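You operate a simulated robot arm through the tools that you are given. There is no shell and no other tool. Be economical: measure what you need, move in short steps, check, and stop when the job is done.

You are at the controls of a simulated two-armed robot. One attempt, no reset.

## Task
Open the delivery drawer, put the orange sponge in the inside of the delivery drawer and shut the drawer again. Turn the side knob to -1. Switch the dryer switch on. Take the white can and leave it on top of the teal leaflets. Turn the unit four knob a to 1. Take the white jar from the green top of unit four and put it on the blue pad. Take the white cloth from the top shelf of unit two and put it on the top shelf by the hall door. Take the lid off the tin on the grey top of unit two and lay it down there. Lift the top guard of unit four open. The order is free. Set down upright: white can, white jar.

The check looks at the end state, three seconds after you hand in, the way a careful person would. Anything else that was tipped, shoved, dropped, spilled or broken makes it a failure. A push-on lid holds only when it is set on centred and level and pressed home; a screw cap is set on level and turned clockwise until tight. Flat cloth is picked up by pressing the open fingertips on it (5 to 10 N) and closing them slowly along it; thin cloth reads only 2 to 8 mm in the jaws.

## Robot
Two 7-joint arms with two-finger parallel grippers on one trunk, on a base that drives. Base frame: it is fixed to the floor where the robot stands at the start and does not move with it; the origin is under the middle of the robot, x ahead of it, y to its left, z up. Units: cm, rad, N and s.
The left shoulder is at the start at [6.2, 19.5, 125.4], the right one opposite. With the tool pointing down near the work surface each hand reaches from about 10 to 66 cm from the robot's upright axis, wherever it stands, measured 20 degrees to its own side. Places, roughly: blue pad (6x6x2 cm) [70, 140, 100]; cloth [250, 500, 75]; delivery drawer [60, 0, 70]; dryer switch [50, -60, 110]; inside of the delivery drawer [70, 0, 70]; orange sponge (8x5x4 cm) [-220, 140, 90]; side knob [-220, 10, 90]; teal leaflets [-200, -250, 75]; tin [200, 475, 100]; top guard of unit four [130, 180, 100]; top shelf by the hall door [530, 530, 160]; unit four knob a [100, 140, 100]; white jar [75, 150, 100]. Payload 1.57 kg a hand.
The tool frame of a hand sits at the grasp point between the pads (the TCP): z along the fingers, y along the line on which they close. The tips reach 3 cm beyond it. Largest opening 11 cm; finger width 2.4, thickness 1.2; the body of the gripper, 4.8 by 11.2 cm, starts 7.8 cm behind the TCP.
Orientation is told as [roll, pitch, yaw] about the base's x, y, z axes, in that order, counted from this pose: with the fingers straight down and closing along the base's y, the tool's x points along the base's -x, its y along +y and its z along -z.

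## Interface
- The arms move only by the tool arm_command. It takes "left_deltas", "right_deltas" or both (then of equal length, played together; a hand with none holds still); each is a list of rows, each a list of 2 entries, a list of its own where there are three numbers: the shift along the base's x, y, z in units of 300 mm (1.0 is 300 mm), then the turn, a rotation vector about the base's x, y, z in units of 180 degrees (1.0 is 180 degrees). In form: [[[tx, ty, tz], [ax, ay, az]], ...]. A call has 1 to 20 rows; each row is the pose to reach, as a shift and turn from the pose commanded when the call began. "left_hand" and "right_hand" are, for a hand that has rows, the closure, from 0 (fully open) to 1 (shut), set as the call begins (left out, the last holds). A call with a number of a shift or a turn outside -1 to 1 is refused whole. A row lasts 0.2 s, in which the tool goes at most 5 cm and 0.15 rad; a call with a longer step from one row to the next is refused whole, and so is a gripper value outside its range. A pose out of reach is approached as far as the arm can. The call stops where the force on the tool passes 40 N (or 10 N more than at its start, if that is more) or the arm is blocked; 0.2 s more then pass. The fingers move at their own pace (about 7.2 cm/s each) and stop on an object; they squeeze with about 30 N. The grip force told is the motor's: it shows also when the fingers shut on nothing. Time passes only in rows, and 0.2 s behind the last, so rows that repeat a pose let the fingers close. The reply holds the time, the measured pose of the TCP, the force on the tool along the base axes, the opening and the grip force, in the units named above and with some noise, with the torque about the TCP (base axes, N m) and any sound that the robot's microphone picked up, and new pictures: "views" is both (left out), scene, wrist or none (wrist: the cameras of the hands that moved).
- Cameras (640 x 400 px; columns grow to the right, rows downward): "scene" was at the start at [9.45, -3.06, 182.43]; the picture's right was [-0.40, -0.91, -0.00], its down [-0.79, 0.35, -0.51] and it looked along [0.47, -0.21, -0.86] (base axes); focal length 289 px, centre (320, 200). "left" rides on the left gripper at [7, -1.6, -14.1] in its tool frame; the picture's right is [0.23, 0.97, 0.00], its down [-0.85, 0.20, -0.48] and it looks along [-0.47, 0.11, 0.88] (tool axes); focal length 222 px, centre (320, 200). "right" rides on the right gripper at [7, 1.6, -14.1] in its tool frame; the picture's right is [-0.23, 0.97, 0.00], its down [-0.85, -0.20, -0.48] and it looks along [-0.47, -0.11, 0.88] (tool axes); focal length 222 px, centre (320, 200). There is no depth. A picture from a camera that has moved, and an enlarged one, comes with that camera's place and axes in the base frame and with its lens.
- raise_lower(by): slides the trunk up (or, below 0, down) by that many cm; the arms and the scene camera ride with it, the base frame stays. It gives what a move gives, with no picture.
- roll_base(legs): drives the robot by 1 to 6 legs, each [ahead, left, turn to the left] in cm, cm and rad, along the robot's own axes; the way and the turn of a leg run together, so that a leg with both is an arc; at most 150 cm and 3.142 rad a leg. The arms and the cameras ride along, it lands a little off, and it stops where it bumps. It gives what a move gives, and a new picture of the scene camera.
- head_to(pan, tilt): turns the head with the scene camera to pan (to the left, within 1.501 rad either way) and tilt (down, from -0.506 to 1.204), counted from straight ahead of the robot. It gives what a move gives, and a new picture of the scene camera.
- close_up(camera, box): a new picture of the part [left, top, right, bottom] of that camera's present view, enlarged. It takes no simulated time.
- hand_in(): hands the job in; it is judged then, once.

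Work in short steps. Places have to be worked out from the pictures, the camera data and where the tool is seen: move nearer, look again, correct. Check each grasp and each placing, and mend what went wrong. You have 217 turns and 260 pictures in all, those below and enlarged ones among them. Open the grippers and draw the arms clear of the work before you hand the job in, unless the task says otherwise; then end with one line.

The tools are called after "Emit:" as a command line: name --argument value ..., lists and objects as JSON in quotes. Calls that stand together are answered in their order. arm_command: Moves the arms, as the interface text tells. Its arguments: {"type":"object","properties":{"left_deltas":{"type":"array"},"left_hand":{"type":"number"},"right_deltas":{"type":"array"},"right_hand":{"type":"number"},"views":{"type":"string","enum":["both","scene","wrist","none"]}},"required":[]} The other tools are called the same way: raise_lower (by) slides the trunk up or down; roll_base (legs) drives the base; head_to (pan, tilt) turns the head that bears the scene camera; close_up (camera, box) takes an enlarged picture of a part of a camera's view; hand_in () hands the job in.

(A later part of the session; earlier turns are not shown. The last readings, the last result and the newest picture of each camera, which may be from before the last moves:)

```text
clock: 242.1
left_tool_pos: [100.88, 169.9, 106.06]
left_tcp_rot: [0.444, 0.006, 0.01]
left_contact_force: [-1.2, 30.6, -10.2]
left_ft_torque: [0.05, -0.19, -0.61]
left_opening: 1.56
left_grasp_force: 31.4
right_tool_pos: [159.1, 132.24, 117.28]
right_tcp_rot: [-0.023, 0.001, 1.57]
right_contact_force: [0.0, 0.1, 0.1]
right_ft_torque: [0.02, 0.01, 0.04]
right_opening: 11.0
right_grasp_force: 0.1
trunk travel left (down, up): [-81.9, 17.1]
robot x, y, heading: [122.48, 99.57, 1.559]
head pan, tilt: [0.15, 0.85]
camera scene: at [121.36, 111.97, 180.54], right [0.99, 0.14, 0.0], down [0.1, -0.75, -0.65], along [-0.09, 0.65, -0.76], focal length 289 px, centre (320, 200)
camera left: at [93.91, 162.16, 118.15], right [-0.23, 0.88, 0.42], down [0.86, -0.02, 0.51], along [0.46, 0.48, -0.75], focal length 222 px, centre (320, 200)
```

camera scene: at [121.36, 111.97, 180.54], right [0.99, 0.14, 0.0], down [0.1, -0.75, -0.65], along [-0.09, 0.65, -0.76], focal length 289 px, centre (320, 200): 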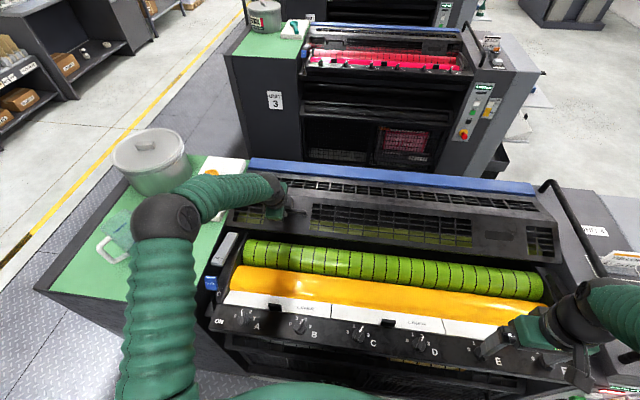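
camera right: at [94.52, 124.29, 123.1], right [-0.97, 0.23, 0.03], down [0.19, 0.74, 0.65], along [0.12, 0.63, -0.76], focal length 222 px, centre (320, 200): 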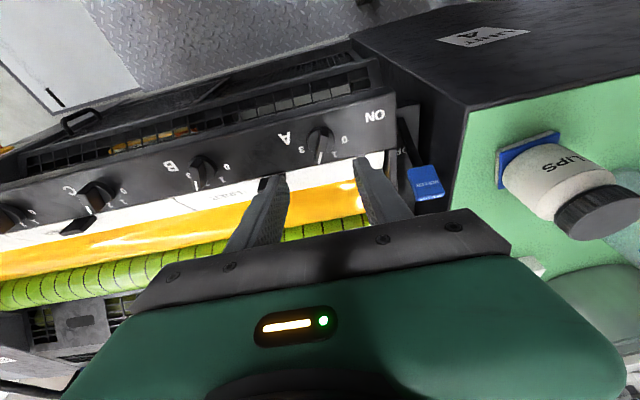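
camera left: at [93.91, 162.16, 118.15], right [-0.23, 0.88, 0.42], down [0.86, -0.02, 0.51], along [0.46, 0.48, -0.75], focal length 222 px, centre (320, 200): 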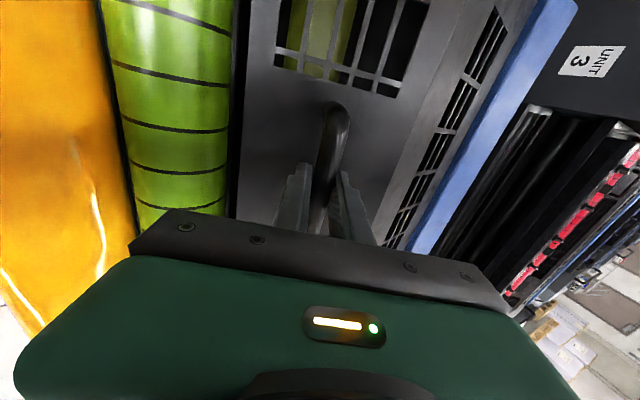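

It opens; the side force says the arc runs more to +y. I correct and lift another 25°.

Emit:
arm_command --left_deltas '[[[0, 0.037, 0.053], [-0.028, 0, 0]], [[0, 0.063, 0.107], [-0.056, 0, 0]], [[0, 0.093, 0.16], [-0.083, 0, 0]], [[0, 0.13, 0.213], [-0.111, 0, 0]], [[0, 0.17, 0.263], [-0.139, 0, 0]]]' --views "both"

```text
clock: 243.1
left_tool_pos: [100.78, 171.57, 111.67]
left_tcp_rot: [0.138, 0.003, 0.006]
left_contact_force: [0.8, 41.8, -24.3]
left_ft_torque: [0.0, 0.01, -0.18]
left_opening: 1.54
left_grasp_force: 30.6
left hand out of reach, approached as far as the arm can: row 4, 5
right_tool_pos: [159.02, 131.53, 117.45]
right_tcp_rot: [-0.022, 0.0, 1.57]
right_contact_force: [0.0, -1.3, 0.1]
right_ft_torque: [0.11, 0.0, -0.01]
right_opening: 11.01
right_grasp_force: 0.0
trunk travel left (down, up): [-81.9, 17.1]
robot x, y, heading: [122.26, 99.46, 1.554]
head pan, tilt: [0.15, 0.85]
stopped in row 5 (left hand): the force on the tool passed its limit at 47 N (the readings are from after the stop); the commanded pose is now the measured one
camera scene: at [121.24, 111.5, 180.56], right [0.99, 0.14, 0.0], down [0.1, -0.75, -0.65], along [-0.09, 0.65, -0.76], focal length 289 px, centre (320, 200)
camera left: at [93.87, 167.96, 125.49], right [-0.23, 0.96, 0.13], down [0.86, 0.14, 0.5], along [0.46, 0.23, -0.86], focal length 222 px, centre (320, 200)
```

scene: 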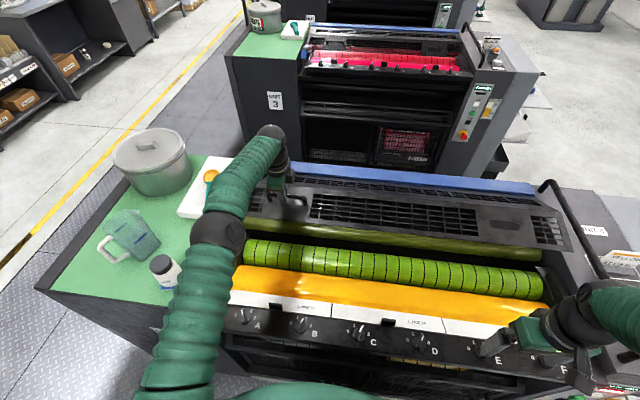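
left: 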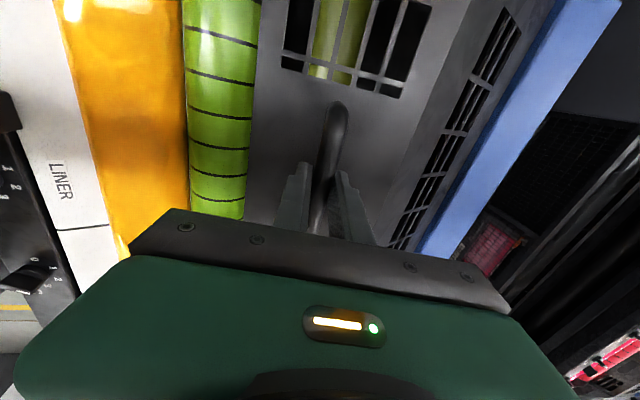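

At reach limit with the hand pointing down. I roll ahead 4 cm to follow the guard.

Emit:
roll_base --legs '[[4, 0, 0]]'

Emit:
arm_command --left_deltas '[[[0, 0.02, 0.04], [0.01, 0, 0]], [[0, 0.04, 0.08], [0.02, 0, 0]], [[0, 0.06, 0.12], [0.04, 0, 0]]]' --views "both"

```text
clock: 243.9
left_tool_pos: [101.04, 172.96, 112.74]
left_tcp_rot: [0.129, 0.006, 0.008]
left_contact_force: [-0.2, -40.6, 24.6]
left_ft_torque: [-0.06, -0.14, -0.53]
left_opening: 1.6
left_grasp_force: 31.5
right_tool_pos: [159.16, 134.04, 117.84]
right_tcp_rot: [-0.02, -0.017, 1.575]
right_contact_force: [-0.1, 0.3, 0.2]
right_ft_torque: [-0.01, 0.0, 0.03]
right_opening: 10.99
right_grasp_force: 0.0
trunk travel left (down, up): [-81.9, 17.1]
robot x, y, heading: [122.44, 103.3, 1.559]
head pan, tilt: [0.15, 0.85]
camera scene: at [121.52, 111.96, 180.82], right [0.99, 0.14, 0.0], down [0.1, -0.74, -0.67], along [-0.09, 0.66, -0.74], focal length 289 px, centre (320, 200)
```

scene: 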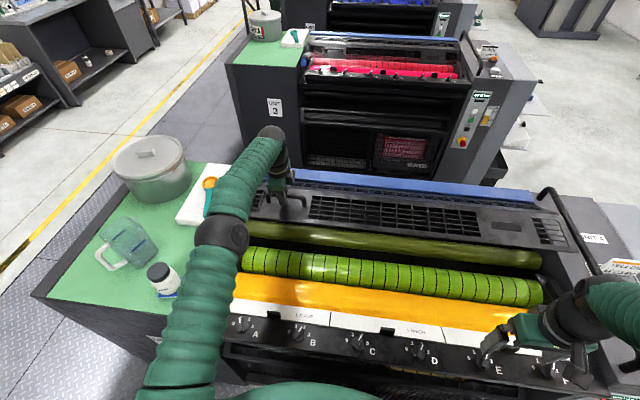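

```text
clock: 244.8
left_tool_pos: [101.07, 175.72, 115.79]
left_tcp_rot: [0.248, 0.004, 0.008]
left_contact_force: [-0.5, -13.4, 11.3]
left_ft_torque: [0.0, 0.42, -0.59]
left_opening: 1.56
left_grasp_force: 32.0
right_tool_pos: [159.09, 134.86, 117.46]
right_tcp_rot: [-0.023, -0.011, 1.574]
right_contact_force: [-0.6, -0.1, 0.5]
right_ft_torque: [0.01, 0.02, -0.02]
right_opening: 11.0
right_grasp_force: 0.1
trunk travel left (down, up): [-81.9, 17.1]
robot x, y, heading: [122.67, 102.9, 1.561]
head pan, tilt: [0.15, 0.85]
camera scene: at [121.44, 113.33, 180.72], right [0.99, 0.14, 0.0], down [0.1, -0.74, -0.66], along [-0.09, 0.66, -0.75], focal length 289 px, centre (320, 200)
camera left: at [94.04, 170.5, 129.07], right [-0.23, 0.94, 0.24], down [0.86, 0.08, 0.51], along [0.46, 0.32, -0.83], focal length 222 px, centre (320, 200)
```

scene: 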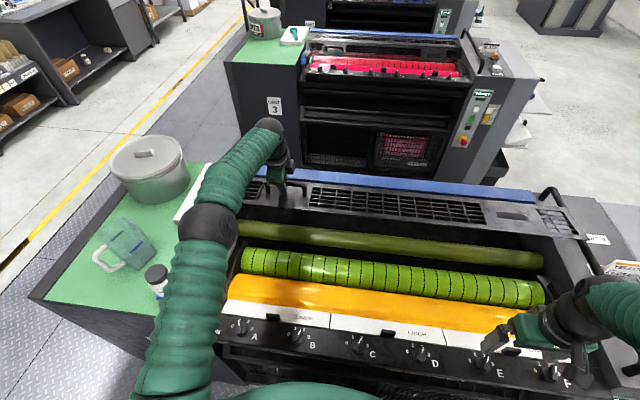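
left: 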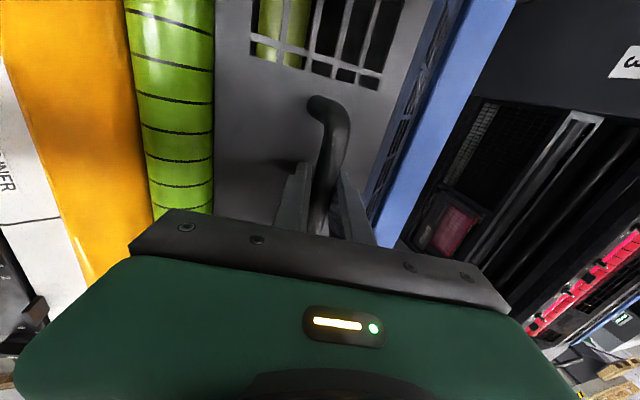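

The arc fits a hinge near (y 183, z 103), radius ~14: about 75° open so far. I follow it further, tilting the hand forward for reach.

Emit:
arm_command --left_deltas '[[[0, 0.035, 0.022], [0.025, 0, 0]], [[0, 0.07, 0.04], [0.05, 0, 0]], [[0, 0.105, 0.052], [0.075, 0, 0]], [[0, 0.14, 0.06], [0.1, 0, 0]]]' --views "both"

```text
clock: 245.8
left_tool_pos: [101.03, 179.29, 118.27]
left_tcp_rot: [0.574, 0.002, 0.008]
left_contact_force: [-2.8, -24.0, 30.7]
left_ft_torque: [-0.19, 0.24, -0.74]
left_opening: 1.61
left_grasp_force: 31.1
right_tool_pos: [159.17, 134.13, 117.83]
right_tcp_rot: [-0.02, -0.017, 1.574]
right_contact_force: [0.0, 0.6, 0.6]
right_ft_torque: [0.02, 0.02, -0.01]
right_opening: 11.05
right_grasp_force: 0.1
trunk travel left (down, up): [-81.9, 17.1]
robot x, y, heading: [122.4, 102.83, 1.553]
head pan, tilt: [0.15, 0.85]
camera scene: at [121.58, 112.29, 180.81], right [0.99, 0.14, 0.0], down [0.1, -0.74, -0.67], along [-0.09, 0.66, -0.75], focal length 289 px, centre (320, 200)
camera left: at [94.07, 170.16, 129.22], right [-0.23, 0.82, 0.53], down [0.86, -0.08, 0.51], along [0.46, 0.57, -0.68], focal length 222 px, centre (320, 200)
```

scene: 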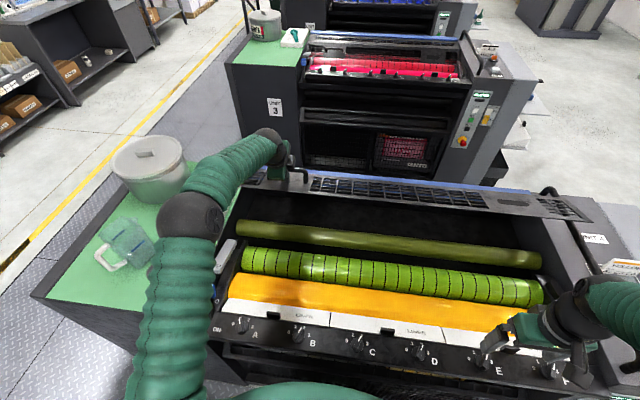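
left: 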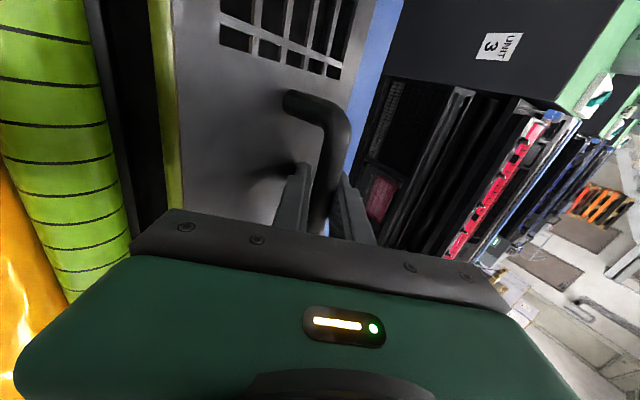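

Emit:
arm_command --left_deltas '[[[0, 0.02, 0.05], [0, 0, 0]], [[0, 0.06, 0.09], [0, 0, 0]], [[0, 0.1, 0.12], [0, 0, 0]], [[0, 0.14, 0.14], [0, 0, 0]]]' --views "both"

```text
clock: 246.8
left_tool_pos: [101.03, 184.29, 120.91]
left_tcp_rot: [0.548, 0.003, 0.007]
left_contact_force: [2.3, 4.1, -7.4]
left_ft_torque: [-0.02, 0.18, -0.67]
left_opening: 1.58
left_grasp_force: 31.2
left hand out of reach, approached as far as the arm can: row 4
right_tool_pos: [159.17, 135.56, 117.49]
right_tcp_rot: [-0.02, -0.003, 1.574]
right_contact_force: [-0.1, 0.3, -0.7]
right_ft_torque: [-0.05, 0.03, 0.01]
right_opening: 11.01
right_grasp_force: 0.0
trunk travel left (down, up): [-81.9, 17.1]
robot x, y, heading: [122.4, 103.12, 1.563]
head pan, tilt: [0.15, 0.85]
camera scene: at [121.45, 114.77, 180.6], right [0.99, 0.14, 0.0], down [0.1, -0.75, -0.66], along [-0.09, 0.65, -0.75], focal length 289 px, centre (320, 200)
camera left: at [94.03, 175.36, 132.08], right [-0.23, 0.83, 0.51], down [0.86, -0.07, 0.51], along [0.46, 0.55, -0.69], focal length 222 px, centre (320, 200)
```

scene: 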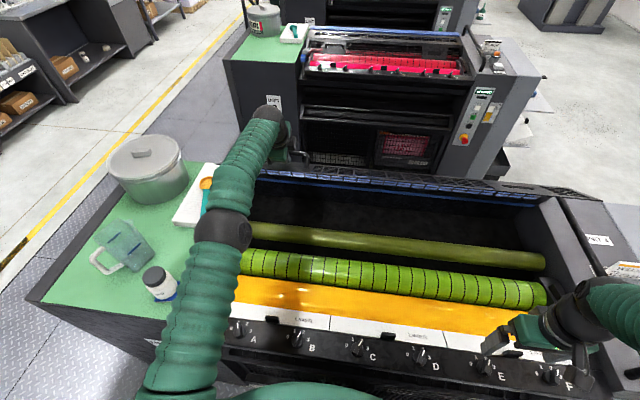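
left: 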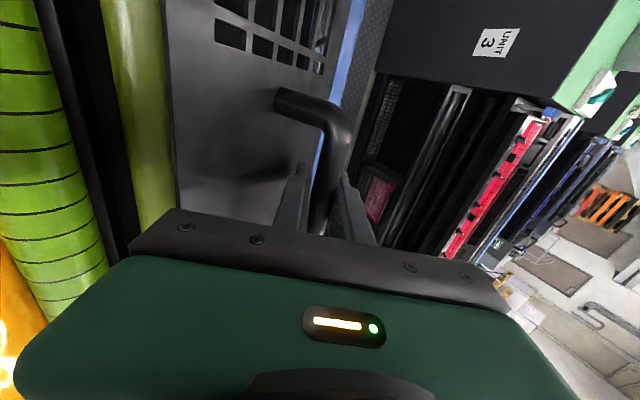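

The guard is near vertical by the arc fit. I follow on to find its stop: roll ahead 3 cm.

Emit:
roll_base --legs '[[3, 0, 0]]'

Emit:
arm_command --left_deltas '[[[0, 0.03, 0.01], [0, 0, 0]], [[0, 0.06, 0.01], [0, 0, 0]]]' --views "wrist"

```text
clock: 247.6
left_tool_pos: [101.01, 186.54, 121.65]
left_tcp_rot: [0.562, 0.003, 0.006]
left_contact_force: [4.7, -2.9, 12.9]
left_ft_torque: [-0.16, 0.4, -0.7]
left_opening: 1.58
left_grasp_force: 31.3
right_tool_pos: [159.08, 137.99, 117.63]
right_tcp_rot: [-0.022, -0.008, 1.574]
right_contact_force: [0.3, -0.1, -0.1]
right_ft_torque: [0.0, -0.02, 0.01]
right_opening: 10.98
right_grasp_force: 0.0
trunk travel left (down, up): [-81.9, 17.1]
robot x, y, heading: [122.37, 106.16, 1.562]
head pan, tilt: [0.15, 0.85]
camera scene: at [121.48, 116.57, 180.69], right [0.99, 0.14, 0.0], down [0.1, -0.74, -0.66], along [-0.09, 0.65, -0.75], focal length 289 px, centre (320, 200)
```

scene: 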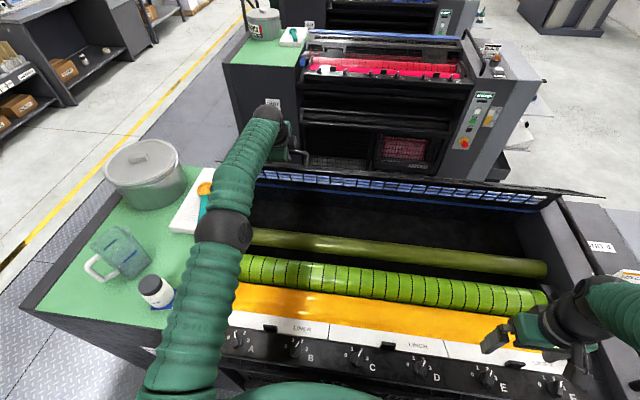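

```text
clock: 248.2
left_tool_pos: [101.0, 186.77, 121.65]
left_tcp_rot: [0.561, 0.001, 0.006]
left_contact_force: [0.3, -1.4, 12.6]
left_ft_torque: [-0.12, 0.46, -0.7]
left_opening: 1.6
left_grasp_force: 31.4
left hand out of reach, approached as far as the arm can: row 1, 2
right_tool_pos: [159.22, 138.16, 117.62]
right_tcp_rot: [-0.024, -0.006, 1.574]
right_contact_force: [0.3, 0.2, 0.2]
right_ft_torque: [-0.02, 0.03, 0.03]
right_opening: 10.96
right_grasp_force: 0.0
trunk travel left (down, up): [-81.9, 17.1]
robot x, y, heading: [122.25, 106.15, 1.561]
head pan, tilt: [0.15, 0.85]
camera left: at [94.03, 177.73, 132.75], right [-0.23, 0.82, 0.52], down [0.86, -0.08, 0.51], along [0.46, 0.56, -0.69], focal length 222 px, centre (320, 200)
```

left: 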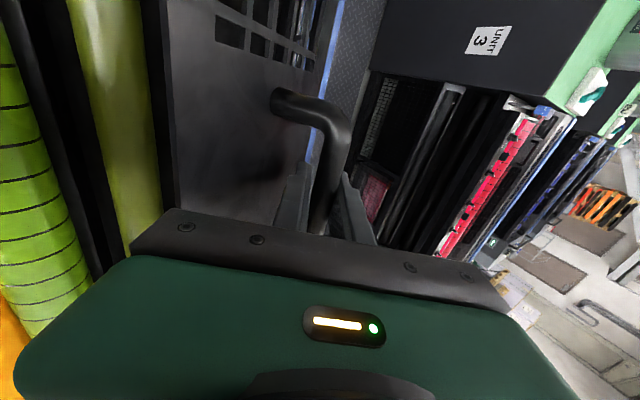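

Emit:
roll_base --legs '[[3, 0, 0]]'

Emit:
close_up --camera "scene" --box '[230, 120, 630, 330]'

```text
clock: 249.0
left_tool_pos: [101.02, 187.89, 121.95]
left_tcp_rot: [0.561, -0.001, 0.012]
left_contact_force: [10.6, 0.1, 8.4]
left_ft_torque: [-0.19, -0.12, -1.03]
left_opening: 1.61
left_grasp_force: 31.6
right_tool_pos: [159.26, 139.66, 117.63]
right_tcp_rot: [-0.019, -0.007, 1.583]
right_contact_force: [-0.3, 0.9, 0.5]
right_ft_torque: [-0.03, 0.0, -0.02]
right_opening: 10.98
right_grasp_force: 0.1
trunk travel left (down, up): [-81.9, 17.1]
robot x, y, heading: [122.51, 107.23, 1.569]
head pan, tilt: [0.15, 0.85]
camera scene: at [123.0, 118.04, 181.06], right [0.99, 0.15, -0.01], down [0.1, -0.74, -0.66], along [-0.1, 0.65, -0.75], focal length 289 px, centre (320, 200)
```

scene: 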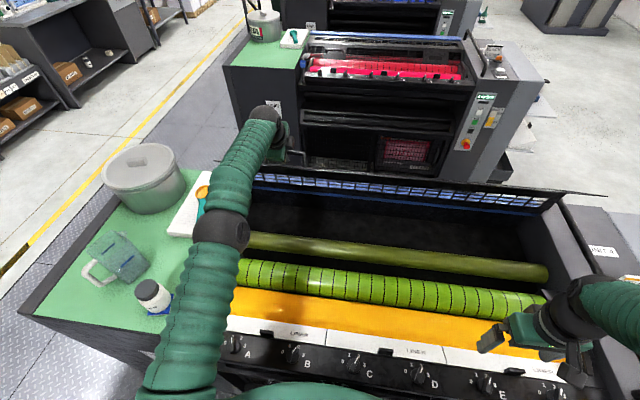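

```text
1.60 times, centred on (430, 225) of scene
camera zoom: at [123.0, 118.04, 181.06], right [0.99, 0.15, -0.01], down [0.1, -0.74, -0.66], along [-0.1, 0.65, -0.75], focal length 463 px, centre (144, 160)
```

zoom: 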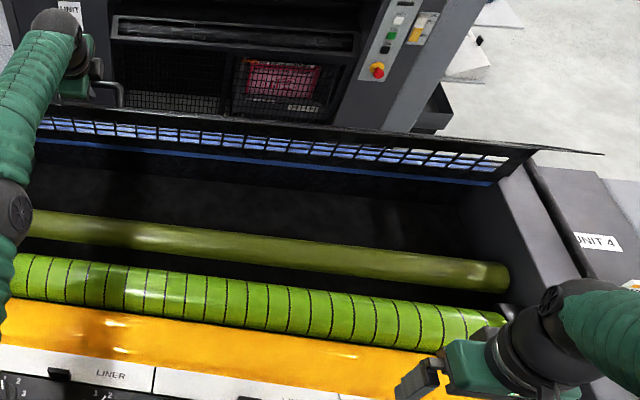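

Guard is ~75–85° open. I push it on by tilting the hand forward for more reach.

Emit:
arm_command --left_deltas '[[[0, 0.03, 0.0], [0.025, 0, 0]], [[0, 0.06, 0.0], [0.05, 0, 0]], [[0, 0.1, -0.005], [0.075, 0, 0]], [[0, 0.14, -0.01], [0.1, 0, 0]], [[0, 0.18, -0.02], [0.12, 0, 0]]]' --views "both"

```text
clock: 249.9
left_tool_pos: [100.46, 190.02, 123.12]
left_tcp_rot: [0.838, -0.011, 0.003]
left_contact_force: [17.2, -23.8, 41.1]
left_ft_torque: [-4.29, 1.4, -0.55]
left_opening: 1.62
left_grasp_force: 31.7
right_tool_pos: [158.18, 138.48, 118.08]
right_tcp_rot: [-0.028, -0.018, 1.579]
right_contact_force: [-0.7, 0.4, 0.3]
right_ft_torque: [0.03, 0.03, -0.01]
right_opening: 10.99
right_grasp_force: 0.1
trunk travel left (down, up): [-81.9, 17.1]
robot x, y, heading: [122.6, 107.75, 1.566]
head pan, tilt: [0.15, 0.85]
stopped in row 4 (left hand): the force on the tool passed its limit at 78 N (the readings are from after the stop); the commanded pose is now the measured one
camera scene: at [122.92, 115.7, 180.9], right [0.99, 0.15, -0.01], down [0.1, -0.73, -0.67], along [-0.1, 0.66, -0.74], focal length 289 px, centre (320, 200)
camera left: at [93.2, 178.31, 131.18], right [-0.24, 0.65, 0.72], down [0.85, -0.22, 0.48], along [0.47, 0.73, -0.5], focal length 222 px, centre (320, 200)
```

scene: 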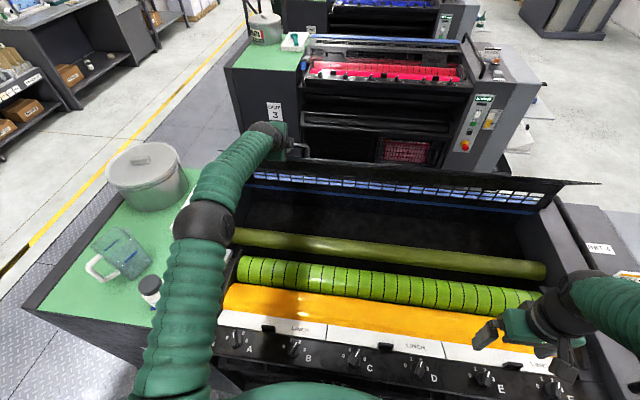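
left: 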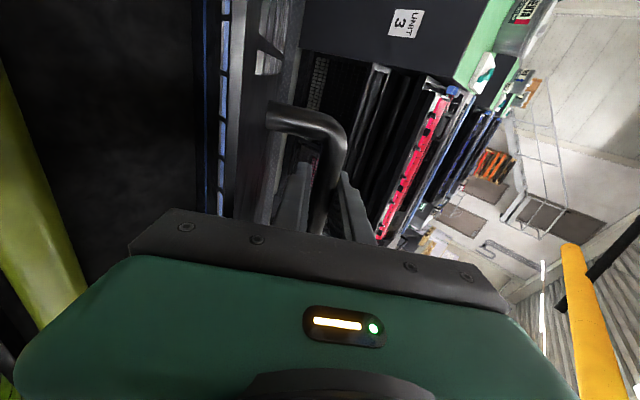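

Large force: likely at its stop. I ease back slightly and open the fingers a bit to see whether the guard stays.

Emit:
arm_command --left_deltas '[[[0, -0.01, 0.02], [-0.02, 0, 0]], [[0, -0.015, 0.03], [-0.04, 0, 0]]]' --views "none"

Emit:
arm_command --left_deltas '[[[0, 0, 0], [0, 0, 0]], [[0, 0, 0], [0, 0, 0]], [[0, 0, 0], [0, 0, 0]]]' --left_hand 0.6 --views "both"

```text
clock: 250.5
left_tool_pos: [99.94, 190.29, 122.5]
left_tcp_rot: [0.693, -0.011, 0.01]
left_contact_force: [17.5, -1.4, 13.8]
left_ft_torque: [-0.7, 1.38, 0.42]
left_opening: 1.64
left_grasp_force: 31.7
right_tool_pos: [158.13, 139.34, 117.79]
right_tcp_rot: [-0.03, -0.007, 1.582]
right_contact_force: [-0.5, -0.2, -0.6]
right_ft_torque: [-0.01, 0.0, -0.02]
right_opening: 10.98
right_grasp_force: 0.1
trunk travel left (down, up): [-81.9, 17.1]
robot x, y, heading: [122.47, 106.85, 1.565]
head pan, tilt: [0.15, 0.85]
```

```text
clock: 251.3
left_tool_pos: [99.17, 190.22, 122.63]
left_tcp_rot: [0.694, -0.012, 0.014]
left_contact_force: [-2.5, -11.6, 3.6]
left_ft_torque: [-0.03, 0.04, 0.08]
left_opening: 4.39
left_grasp_force: 0.1
right_tool_pos: [157.64, 139.42, 117.93]
right_tcp_rot: [-0.034, -0.008, 1.582]
right_contact_force: [1.1, -0.5, -0.3]
right_ft_torque: [0.02, 0.0, -0.01]
right_opening: 11.0
right_grasp_force: 0.1
trunk travel left (down, up): [-81.9, 17.1]
robot x, y, heading: [121.99, 107.34, 1.569]
head pan, tilt: [0.15, 0.85]
camera scene: at [121.8, 117.54, 180.85], right [0.99, 0.15, 0.0], down [0.11, -0.74, -0.66], along [-0.1, 0.65, -0.75], focal length 289 px, centre (320, 200)
camera left: at [92.11, 179.86, 132.2], right [-0.25, 0.75, 0.62], down [0.85, -0.14, 0.51], along [0.46, 0.65, -0.6], focal length 222 px, centre (320, 200)
```

scene: 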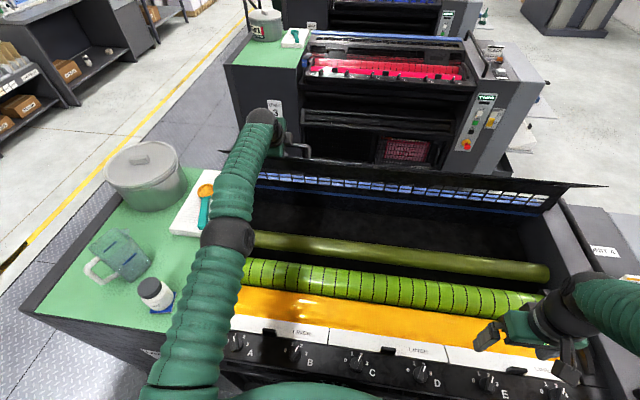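
left: 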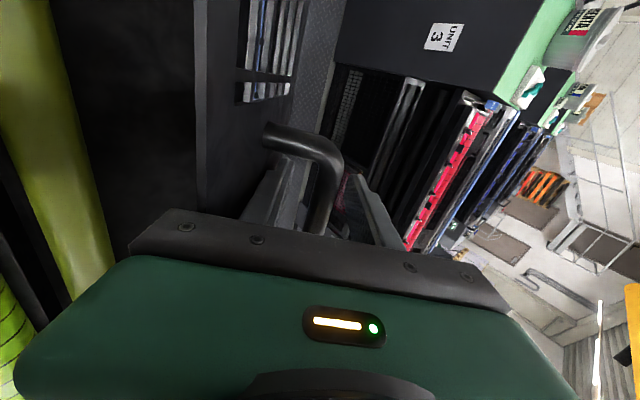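

The guard may lean on the finger. I keep the left fingers round the bar as a stop and bring the right hand, pointing forward, to push the guard's inside.

Emit:
arm_command --right_deltas '[[[0, 0, 0.02], [0.045, 0, 0]], [[0, 0, 0.04], [0.09, 0, 0]], [[0, 0, 0.06], [0.135, 0, 0]], [[0, 0.02, 0.08], [0.18, 0, 0]], [[0, 0.05, 0.1], [0.225, 0, 0]], [[0, 0.09, 0.1], [0.27, 0, 0]], [[-0.03, 0.15, 0.1], [0.315, 0, 0]], [[-0.06, 0.25, 0.1], [0.36, 0, 0]], [[-0.09, 0.36, 0.1], [0.405, 0, 0]], [[-0.12, 0.47, 0.1], [0.445, 0, 0]]]' --right_hand 1 --views "both"

```text
clock: 253.5
left_tool_pos: [99.67, 190.3, 122.53]
left_tcp_rot: [0.694, -0.017, 0.01]
left_contact_force: [2.2, -9.5, 5.6]
left_ft_torque: [-0.19, 0.17, 0.38]
left_opening: 4.39
left_grasp_force: 0.1
right_tool_pos: [156.02, 155.83, 119.7]
right_tcp_rot: [-0.097, -1.408, 1.636]
right_contact_force: [1.0, 0.4, 0.0]
right_ft_torque: [0.0, -0.01, 0.0]
right_opening: 0.0
right_grasp_force: 20.9
right hand out of reach, approached as far as the arm can: row 3, 4, 5, 6, 7, 8, 9, 10
trunk travel left (down, up): [-81.9, 17.1]
robot x, y, heading: [122.31, 107.31, 1.564]
head pan, tilt: [0.15, 0.85]
camera scene: at [122.04, 117.51, 180.86], right [0.99, 0.14, 0.0], down [0.11, -0.74, -0.66], along [-0.1, 0.66, -0.75], focal length 289 px, centre (320, 200)
camera right: at [153.99, 140.92, 115.16], right [-0.98, 0.07, 0.21], down [0.17, -0.34, 0.92], along [0.13, 0.94, 0.32], focal length 222 px, centre (320, 200)
```

scene: 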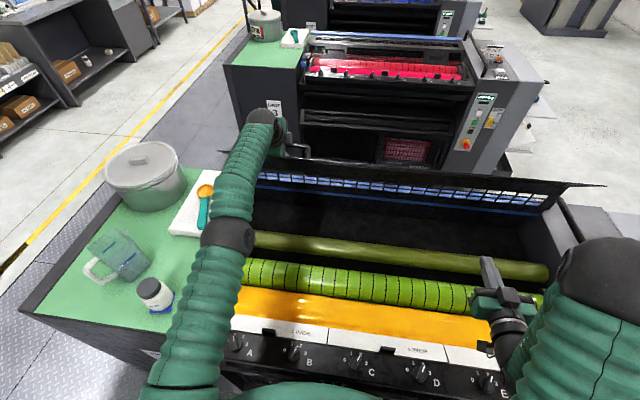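
right: 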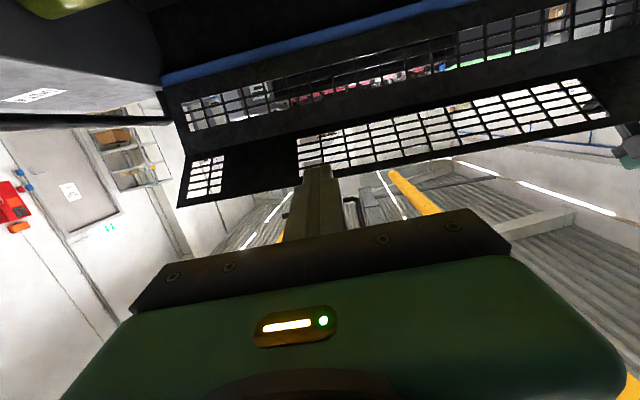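

The right camera shows the guard upright with its front plate leaning back, so it should stay. I withdraw the left fingers along their axis.

Emit:
arm_command --left_deltas '[[[0, -0.03, 0.04], [0, 0, 0]], [[0, -0.08, 0.1], [0, 0, 0]], [[0, -0.14, 0.17], [0, 0, 0]], [[0, -0.2, 0.24], [0, 0, 0]], [[0, -0.26, 0.31], [0, 0, 0]]]' --views "scene"

Emit:
close_up --camera "right" --box '[100, 0, 640, 220]'

```text
clock: 254.7
left_tool_pos: [99.3, 182.84, 131.8]
left_tcp_rot: [0.69, -0.014, 0.01]
left_contact_force: [-0.6, -0.8, -0.5]
left_ft_torque: [-0.01, 0.0, -0.03]
left_opening: 4.37
left_grasp_force: 0.1
right_tool_pos: [155.94, 156.12, 119.58]
right_tcp_rot: [-0.083, -1.405, 1.622]
right_contact_force: [0.0, 0.6, 0.0]
right_ft_torque: [0.0, -0.01, 0.0]
right_opening: 0.01
right_grasp_force: 21.5
trunk travel left (down, up): [-81.9, 17.1]
robot x, y, heading: [122.42, 107.32, 1.564]
head pan, tilt: [0.15, 0.85]
camera scene: at [121.94, 117.84, 180.84], right [0.99, 0.15, 0.0], down [0.11, -0.74, -0.66], along [-0.1, 0.65, -0.75], focal length 289 px, centre (320, 200)
```

scene: 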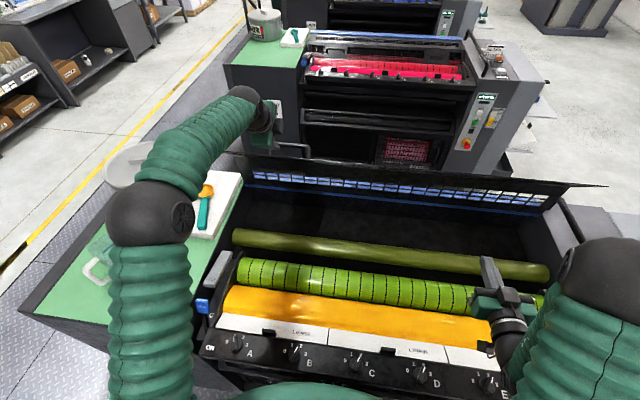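

```text
1.19 times, centred on (370, 110) of right
camera zoom: at [153.95, 141.12, 115.14], right [-0.98, 0.07, 0.21], down [0.18, -0.34, 0.93], along [0.13, 0.94, 0.32], focal length 263 px, centre (261, 307)
```

zoom: 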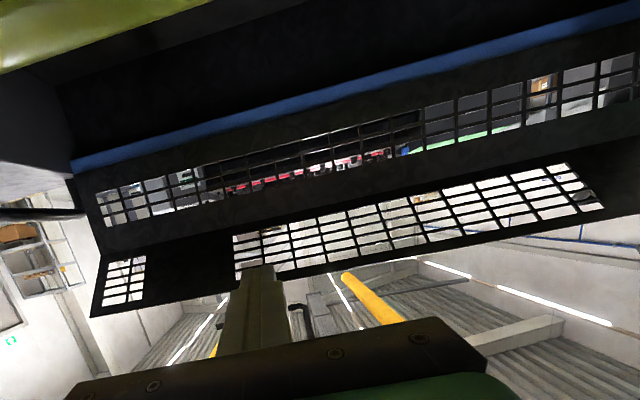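

The guard stays open on its own. I retract both hands up and back to plain poses before leaving.

Emit:
arm_command --left_deltas '[[[0, -0.12, 0.06], [-0.03, 0, 0]], [[0, -0.25, 0.1], [-0.07, 0, 0]], [[0, -0.38, 0.12], [-0.11, 0, 0]], [[0.0, -0.52, 0.14], [-0.15, 0, 0]], [[0.02, -0.66, 0.14], [-0.19, 0, 0]], [[0.04, -0.8, 0.14], [-0.22, 0, 0]], [[0.06, -0.92, 0.14], [-0.22, 0, 0]], [[0.08, -1.0, 0.14], [-0.22, 0, 0]], [[0.1, -1.0, 0.14], [-0.22, 0, 0]], [[0.12, -1.0, 0.14], [-0.22, 0, 0]]]' --right_deltas '[[[0, -0.08, 0.02], [-0.045, 0, 0]], [[0, -0.16, 0.04], [-0.09, 0, 0]], [[0, -0.24, 0.06], [-0.135, 0, 0]], [[0, -0.32, 0.08], [-0.18, 0, 0]], [[0, -0.4, 0.1], [-0.225, 0, 0]], [[-0.02, -0.45, 0.12], [-0.27, 0, 0]], [[-0.04, -0.5, 0.14], [-0.315, 0, 0]], [[-0.06, -0.5, 0.16], [-0.36, 0, 0]], [[-0.06, -0.5, 0.18], [-0.405, 0, 0]], [[-0.06, -0.5, 0.2], [-0.445, 0, 0]]]' --left_hand 0 --right_hand 0 --views "none"

Emit:
roll_base --legs '[[-24, 0, 0], [0, -140, 0]]'

```text
clock: 256.9
left_tool_pos: [103.03, 153.23, 135.73]
left_tcp_rot: [-0.002, -0.004, 0.018]
left_contact_force: [-0.7, -0.3, -0.6]
left_ft_torque: [0.01, 0.0, 0.01]
left_opening: 11.02
left_grasp_force: 0.0
right_tool_pos: [154.09, 141.36, 125.53]
right_tcp_rot: [-0.031, 0.0, 1.579]
right_contact_force: [-0.2, -0.2, -0.5]
right_ft_torque: [-0.03, 0.02, 0.02]
right_opening: 11.03
right_grasp_force: 0.0
right hand out of reach, approached as far as the arm can: row 1, 2, 3, 4, 5, 6
trunk travel left (down, up): [-81.9, 17.1]
robot x, y, heading: [122.37, 107.52, 1.566]
head pan, tilt: [0.15, 0.85]
```

```text
clock: 265.3
left_tool_pos: [243.35, 128.41, 135.46]
left_tcp_rot: [-0.002, -0.007, 0.016]
left_contact_force: [0.4, -0.2, -0.7]
left_ft_torque: [0.0, -0.03, 0.02]
left_opening: 11.01
left_grasp_force: 0.1
right_tool_pos: [294.22, 116.36, 125.63]
right_tcp_rot: [-0.033, -0.003, 1.575]
right_contact_force: [0.2, -0.1, -0.6]
right_ft_torque: [0.0, -0.03, 0.0]
right_opening: 11.0
right_grasp_force: 0.1
trunk travel left (down, up): [-81.9, 17.1]
robot x, y, heading: [262.85, 82.24, 1.556]
head pan, tilt: [0.15, 0.85]
camera scene: at [261.44, 93.51, 180.66], right [0.99, 0.14, 0.0], down [0.11, -0.74, -0.66], along [-0.09, 0.65, -0.75], focal length 289 px, centre (320, 200)
```

scene: 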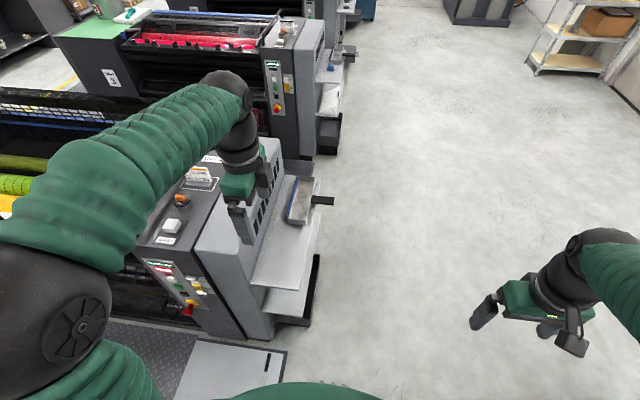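

Units' right ends carry white shelves (the "top shelf"). I drive out to x≈300 and along +y to unit two.

Emit:
roll_base --legs '[[0, -40, 0], [150, 0, 0], [150, 0, 0], [50, 0, 0]]'

Emit:
head_to --pan 0.9 --tilt 0.55

```text
clock: 284.4
left_tool_pos: [283.97, 478.09, 135.8]
left_tcp_rot: [0.003, -0.004, 0.014]
left_contact_force: [-1.2, -0.2, 0.7]
left_ft_torque: [0.04, 0.0, 0.02]
left_opening: 10.99
left_grasp_force: 0.1
right_tool_pos: [334.78, 466.11, 125.55]
right_tcp_rot: [-0.034, -0.007, 1.575]
right_contact_force: [1.0, 0.5, -0.2]
right_ft_torque: [-0.03, -0.01, -0.01]
right_opening: 11.0
right_grasp_force: 0.0
trunk travel left (down, up): [-81.9, 17.1]
robot x, y, heading: [303.22, 432.5, 1.559]
head pan, tilt: [0.15, 0.85]
camera scene: at [302.09, 443.19, 180.69], right [0.99, 0.14, 0.0], down [0.11, -0.74, -0.66], along [-0.09, 0.65, -0.75], focal length 289 px, centre (320, 200)
```

scene: 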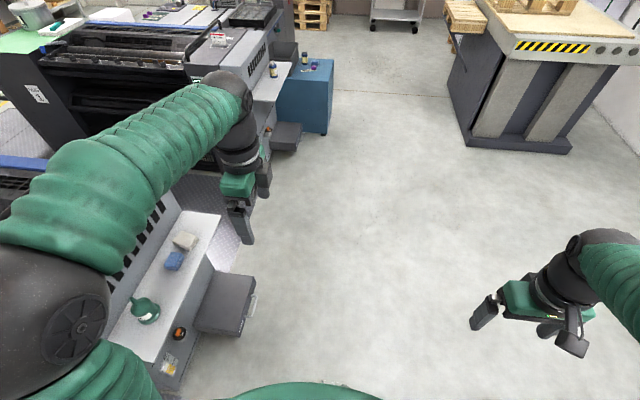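

```text
clock: 285.5
left_tool_pos: [283.95, 478.33, 135.65]
left_tcp_rot: [0.0, -0.003, 0.014]
left_contact_force: [0.4, 0.0, 1.0]
left_ft_torque: [0.05, 0.0, 0.0]
left_opening: 11.01
left_grasp_force: 0.0
right_tool_pos: [334.89, 466.26, 125.52]
right_tcp_rot: [-0.032, -0.006, 1.577]
right_contact_force: [0.0, 0.6, -0.4]
right_ft_torque: [0.0, 0.0, -0.01]
right_opening: 11.0
right_grasp_force: 0.1
trunk travel left (down, up): [-81.9, 17.1]
robot x, y, heading: [302.97, 432.34, 1.565]
head pan, tilt: [0.901, 0.55]
camera scene: at [296.22, 441.52, 183.2], right [0.63, 0.78, 0.0], down [0.41, -0.33, -0.85], along [-0.66, 0.54, -0.52], focal length 289 px, centre (320, 200)
```

scene: 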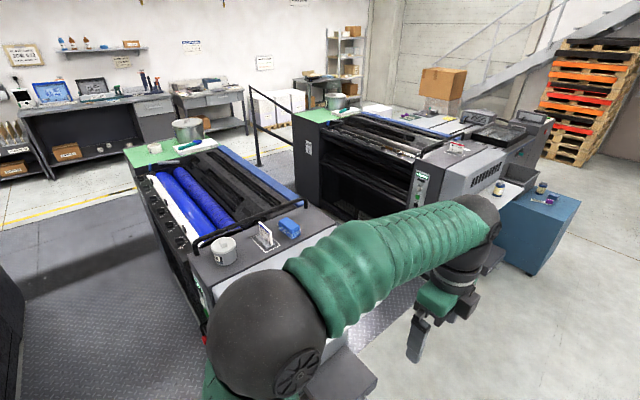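

Unit two (blue rollers) is here: tin on its grey top near (200,468); white cloth near (235,504,75) on the white shelf. I zoom on both.

Emit:
close_up --camera "scene" --box '[190, 205, 320, 295]'

Emit:
roll_base --legs '[[-38, 0, 0], [0, 108, 0]]'

Emit:
head_to --pan 0 --tilt 0.8

```text
4.44 times, centred on (255, 250) of scene
camera zoom: at [296.22, 441.52, 183.2], right [0.63, 0.78, 0.0], down [0.41, -0.33, -0.85], along [-0.66, 0.54, -0.52], focal length 1285 px, centre (609, -22)
```

zoom: 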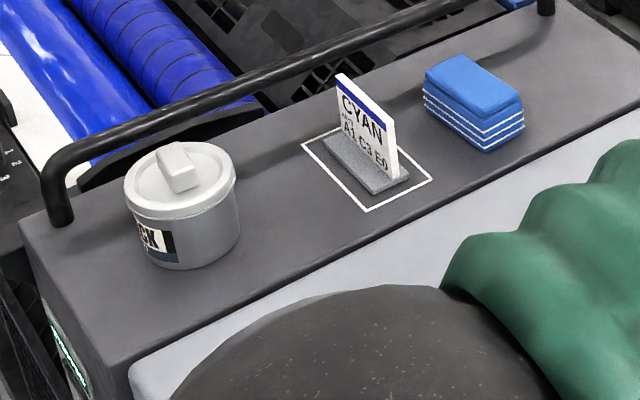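

```text
clock: 293.1
left_tool_pos: [174.72, 440.5, 135.77]
left_tcp_rot: [0.002, -0.002, 0.016]
left_contact_force: [0.3, 0.1, 0.6]
left_ft_torque: [0.02, 0.05, -0.02]
left_opening: 11.01
left_grasp_force: 0.0
right_tool_pos: [225.6, 428.53, 125.44]
right_tcp_rot: [-0.034, -0.006, 1.577]
right_contact_force: [0.5, 0.2, -0.8]
right_ft_torque: [-0.03, 0.0, 0.0]
right_opening: 10.98
right_grasp_force: 0.0
trunk travel left (down, up): [-81.9, 17.1]
robot x, y, heading: [193.91, 394.98, 1.563]
head pan, tilt: [0.901, 0.55]
camera scene: at [187.15, 403.63, 183.22], right [0.63, 0.78, 0.0], down [0.4, -0.33, -0.85], along [-0.67, 0.53, -0.52], focal length 289 px, centre (320, 200)
```

scene: 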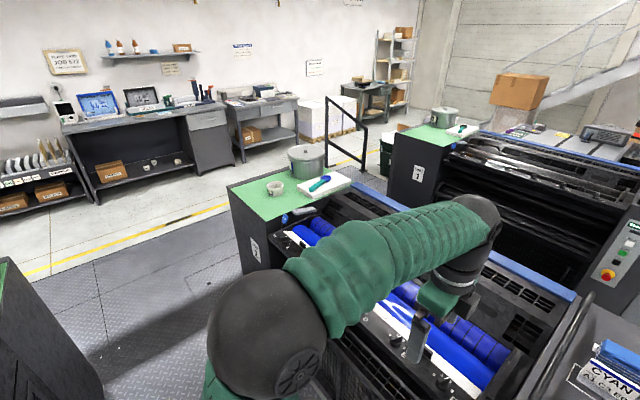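

```text
clock: 294.3
left_tool_pos: [174.54, 440.34, 135.76]
left_tcp_rot: [0.001, -0.004, 0.016]
left_contact_force: [-0.4, 0.2, 0.6]
left_ft_torque: [0.03, 0.03, -0.01]
left_opening: 11.02
left_grasp_force: 0.1
right_tool_pos: [225.43, 428.45, 125.55]
right_tcp_rot: [-0.034, -0.006, 1.576]
right_contact_force: [-0.2, 0.0, -0.1]
right_ft_torque: [-0.01, 0.0, 0.0]
right_opening: 11.01
right_grasp_force: 0.1
trunk travel left (down, up): [-81.9, 17.1]
robot x, y, heading: [194.1, 395.01, 1.564]
head pan, tilt: [0.0, 0.799]
camera scene: at [193.79, 406.05, 181.07], right [1.0, -0.01, 0.0], down [-0.01, -0.72, -0.7], along [0.0, 0.7, -0.72], focal length 289 px, centre (320, 200)
```

scene: 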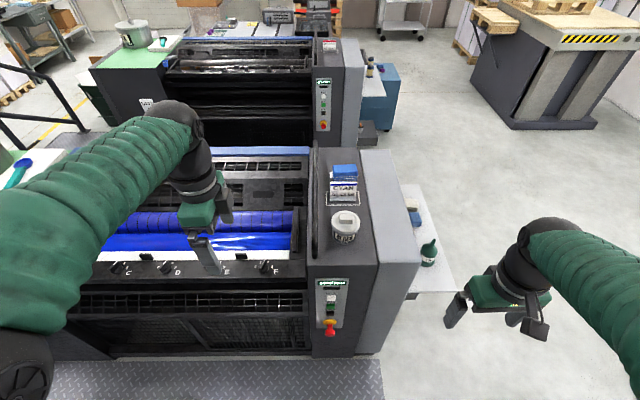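

The tin (lid with a bar knob) is near (201.7,467). I roll 22 cm ahead and 10 left, then look with the right wrist camera.

Emit:
roll_base --legs '[[22, 10, 0]]'

Emit:
arm_command --right_deltas '[[[-0.1, 0.05, 0.05], [0.005, 0, 0]], [[-0.2, 0.1, 0.05], [0.01, 0, 0]], [[-0.3, 0.15, 0.05], [0.01, 0, 0]]]' --views "wrist"

```text
clock: 296.1
left_tool_pos: [164.66, 462.04, 135.9]
left_tcp_rot: [0.006, -0.003, 0.016]
left_contact_force: [-0.2, -0.6, -0.1]
left_ft_torque: [-0.02, 0.03, -0.01]
left_opening: 10.99
left_grasp_force: 0.0
right_tool_pos: [215.64, 450.16, 125.63]
right_tcp_rot: [-0.031, -0.01, 1.576]
right_contact_force: [-0.2, 1.2, 0.3]
right_ft_torque: [0.0, 0.02, 0.03]
right_opening: 10.99
right_grasp_force: 0.1
trunk travel left (down, up): [-81.9, 17.1]
robot x, y, heading: [183.78, 416.62, 1.561]
head pan, tilt: [0.0, 0.799]
camera scene: at [184.07, 427.42, 181.12], right [1.0, -0.01, 0.0], down [-0.01, -0.71, -0.7], along [0.0, 0.7, -0.71], focal length 289 px, centre (320, 200)
```

scene: 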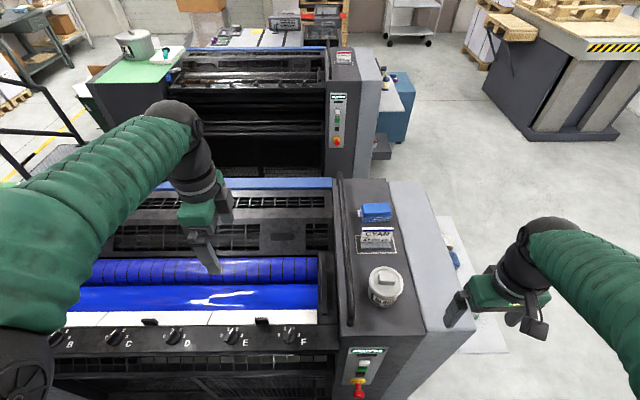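

```text
clock: 296.9
left_tool_pos: [164.23, 462.58, 135.58]
left_tcp_rot: [-0.001, -0.007, 0.014]
left_contact_force: [-0.2, 0.2, -0.2]
left_ft_torque: [-0.02, 0.0, 0.03]
left_opening: 10.99
left_grasp_force: 0.1
right_tool_pos: [206.22, 455.27, 127.1]
right_tcp_rot: [-0.036, -0.035, 1.574]
right_contact_force: [-0.2, 0.0, -0.4]
right_ft_torque: [0.02, -0.04, -0.01]
right_opening: 11.01
right_grasp_force: 0.1
trunk travel left (down, up): [-81.9, 17.1]
robot x, y, heading: [183.44, 416.81, 1.566]
head pan, tilt: [0.0, 0.799]
camera right: at [204.18, 447.79, 140.86], right [-0.97, 0.22, -0.03], down [0.18, 0.84, 0.52], along [0.14, 0.5, -0.86], focal length 222 px, centre (320, 200)
```

right: 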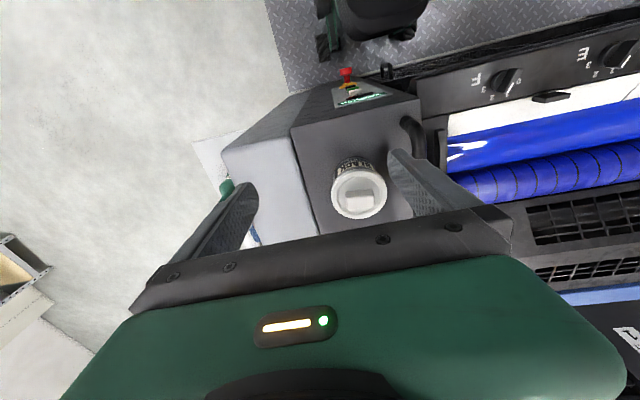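

Lid centre about (202.7,469.4), top ≈106. I zoom for the bar's orientation.

Emit:
close_up --camera "right" --box '[310, 145, 410, 235]'

```text
4.44 times, centred on (360, 190) of right
camera zoom: at [204.18, 447.79, 140.86], right [-0.97, 0.22, -0.03], down [0.18, 0.84, 0.52], along [0.14, 0.5, -0.86], focal length 987 px, centre (142, 244)
```

zoom: 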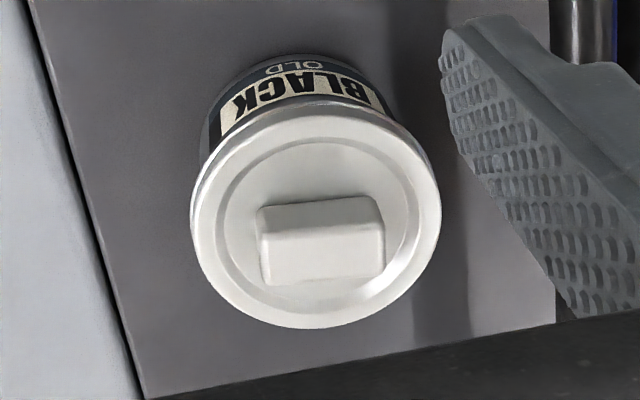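

Knob is ~5×2 cm, along x. I grip it lengthwise: move above with 7 cm opening, yaw −8°.

Emit:
arm_command --right_deltas '[[[-0.04, 0.13, -0.02], [0.011, 0, -0.015]], [[-0.08, 0.26, -0.06], [0.011, 0.0, -0.03]], [[-0.117, 0.38, -0.12], [0.011, 0.0, -0.045]], [[-0.117, 0.433, -0.25], [0.011, 0.0, -0.045]], [[-0.117, 0.433, -0.35], [0.011, 0.0, -0.045]]]' --right_hand 0.36 --views "wrist"

```text
clock: 298.1
left_tool_pos: [164.63, 462.62, 135.85]
left_tcp_rot: [-0.001, -0.004, 0.015]
left_contact_force: [0.7, -0.7, -0.2]
left_ft_torque: [0.0, 0.02, 0.0]
left_opening: 10.99
left_grasp_force: 0.1
right_tool_pos: [202.83, 468.01, 116.46]
right_tcp_rot: [-0.032, -0.071, 1.435]
right_contact_force: [1.0, 0.3, 0.0]
right_ft_torque: [-0.03, 0.0, 0.0]
right_opening: 7.03
right_grasp_force: 0.1
trunk travel left (down, up): [-81.9, 17.1]
robot x, y, heading: [183.51, 416.86, 1.565]
head pan, tilt: [0.0, 0.799]
camera right: at [199.73, 460.59, 130.07], right [-0.93, 0.36, -0.01], down [0.29, 0.79, 0.54], along [0.21, 0.5, -0.84], focal length 222 px, centre (320, 200)
```

right: 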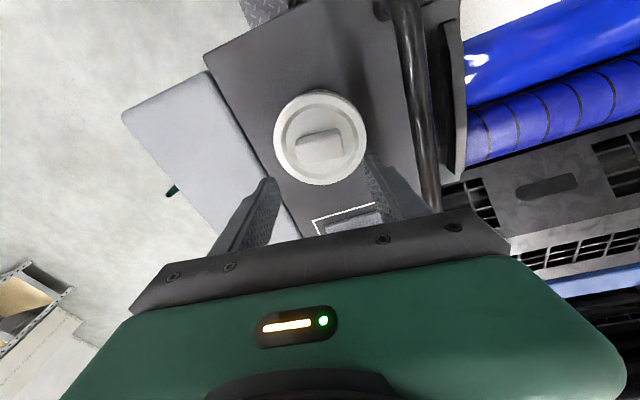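

I rotated the wrong way; I correct the yaw by +15°, level the tool and descend near.

Emit:
arm_command --right_deltas '[[[0.003, -0.003, 0], [-0.011, 0.005, 0.04]], [[0.005, -0.007, -0.06], [-0.0226, 0.01, 0.08]], [[0.005, -0.007, -0.15], [-0.0226, 0.01, 0.08]], [[0.005, -0.007, -0.2], [-0.0226, 0.01, 0.08]]]' --views "wrist"

```text
clock: 299.1
left_tool_pos: [164.29, 462.1, 135.96]
left_tcp_rot: [0.006, -0.006, 0.014]
left_contact_force: [-0.3, -0.5, 0.0]
left_ft_torque: [0.0, 0.01, 0.02]
left_opening: 11.0
left_grasp_force: 0.0
right_tool_pos: [203.07, 467.8, 111.02]
right_tcp_rot: [-0.004, -0.013, 1.684]
right_contact_force: [3.9, 10.4, 22.0]
right_ft_torque: [0.14, 0.07, -0.03]
right_opening: 7.06
right_grasp_force: 0.2
trunk travel left (down, up): [-81.9, 17.1]
robot x, y, heading: [183.6, 417.13, 1.562]
head pan, tilt: [0.0, 0.799]
camera right: at [202.18, 460.57, 125.13], right [-0.99, 0.11, 0.0], down [0.1, 0.87, 0.49], along [0.06, 0.49, -0.87], focal length 222 px, centre (320, 200)
```

right: 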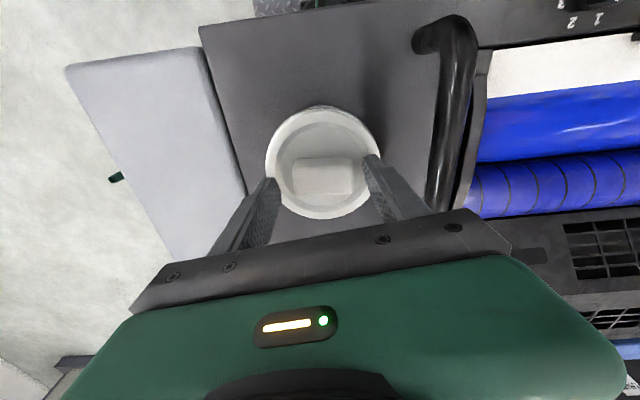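

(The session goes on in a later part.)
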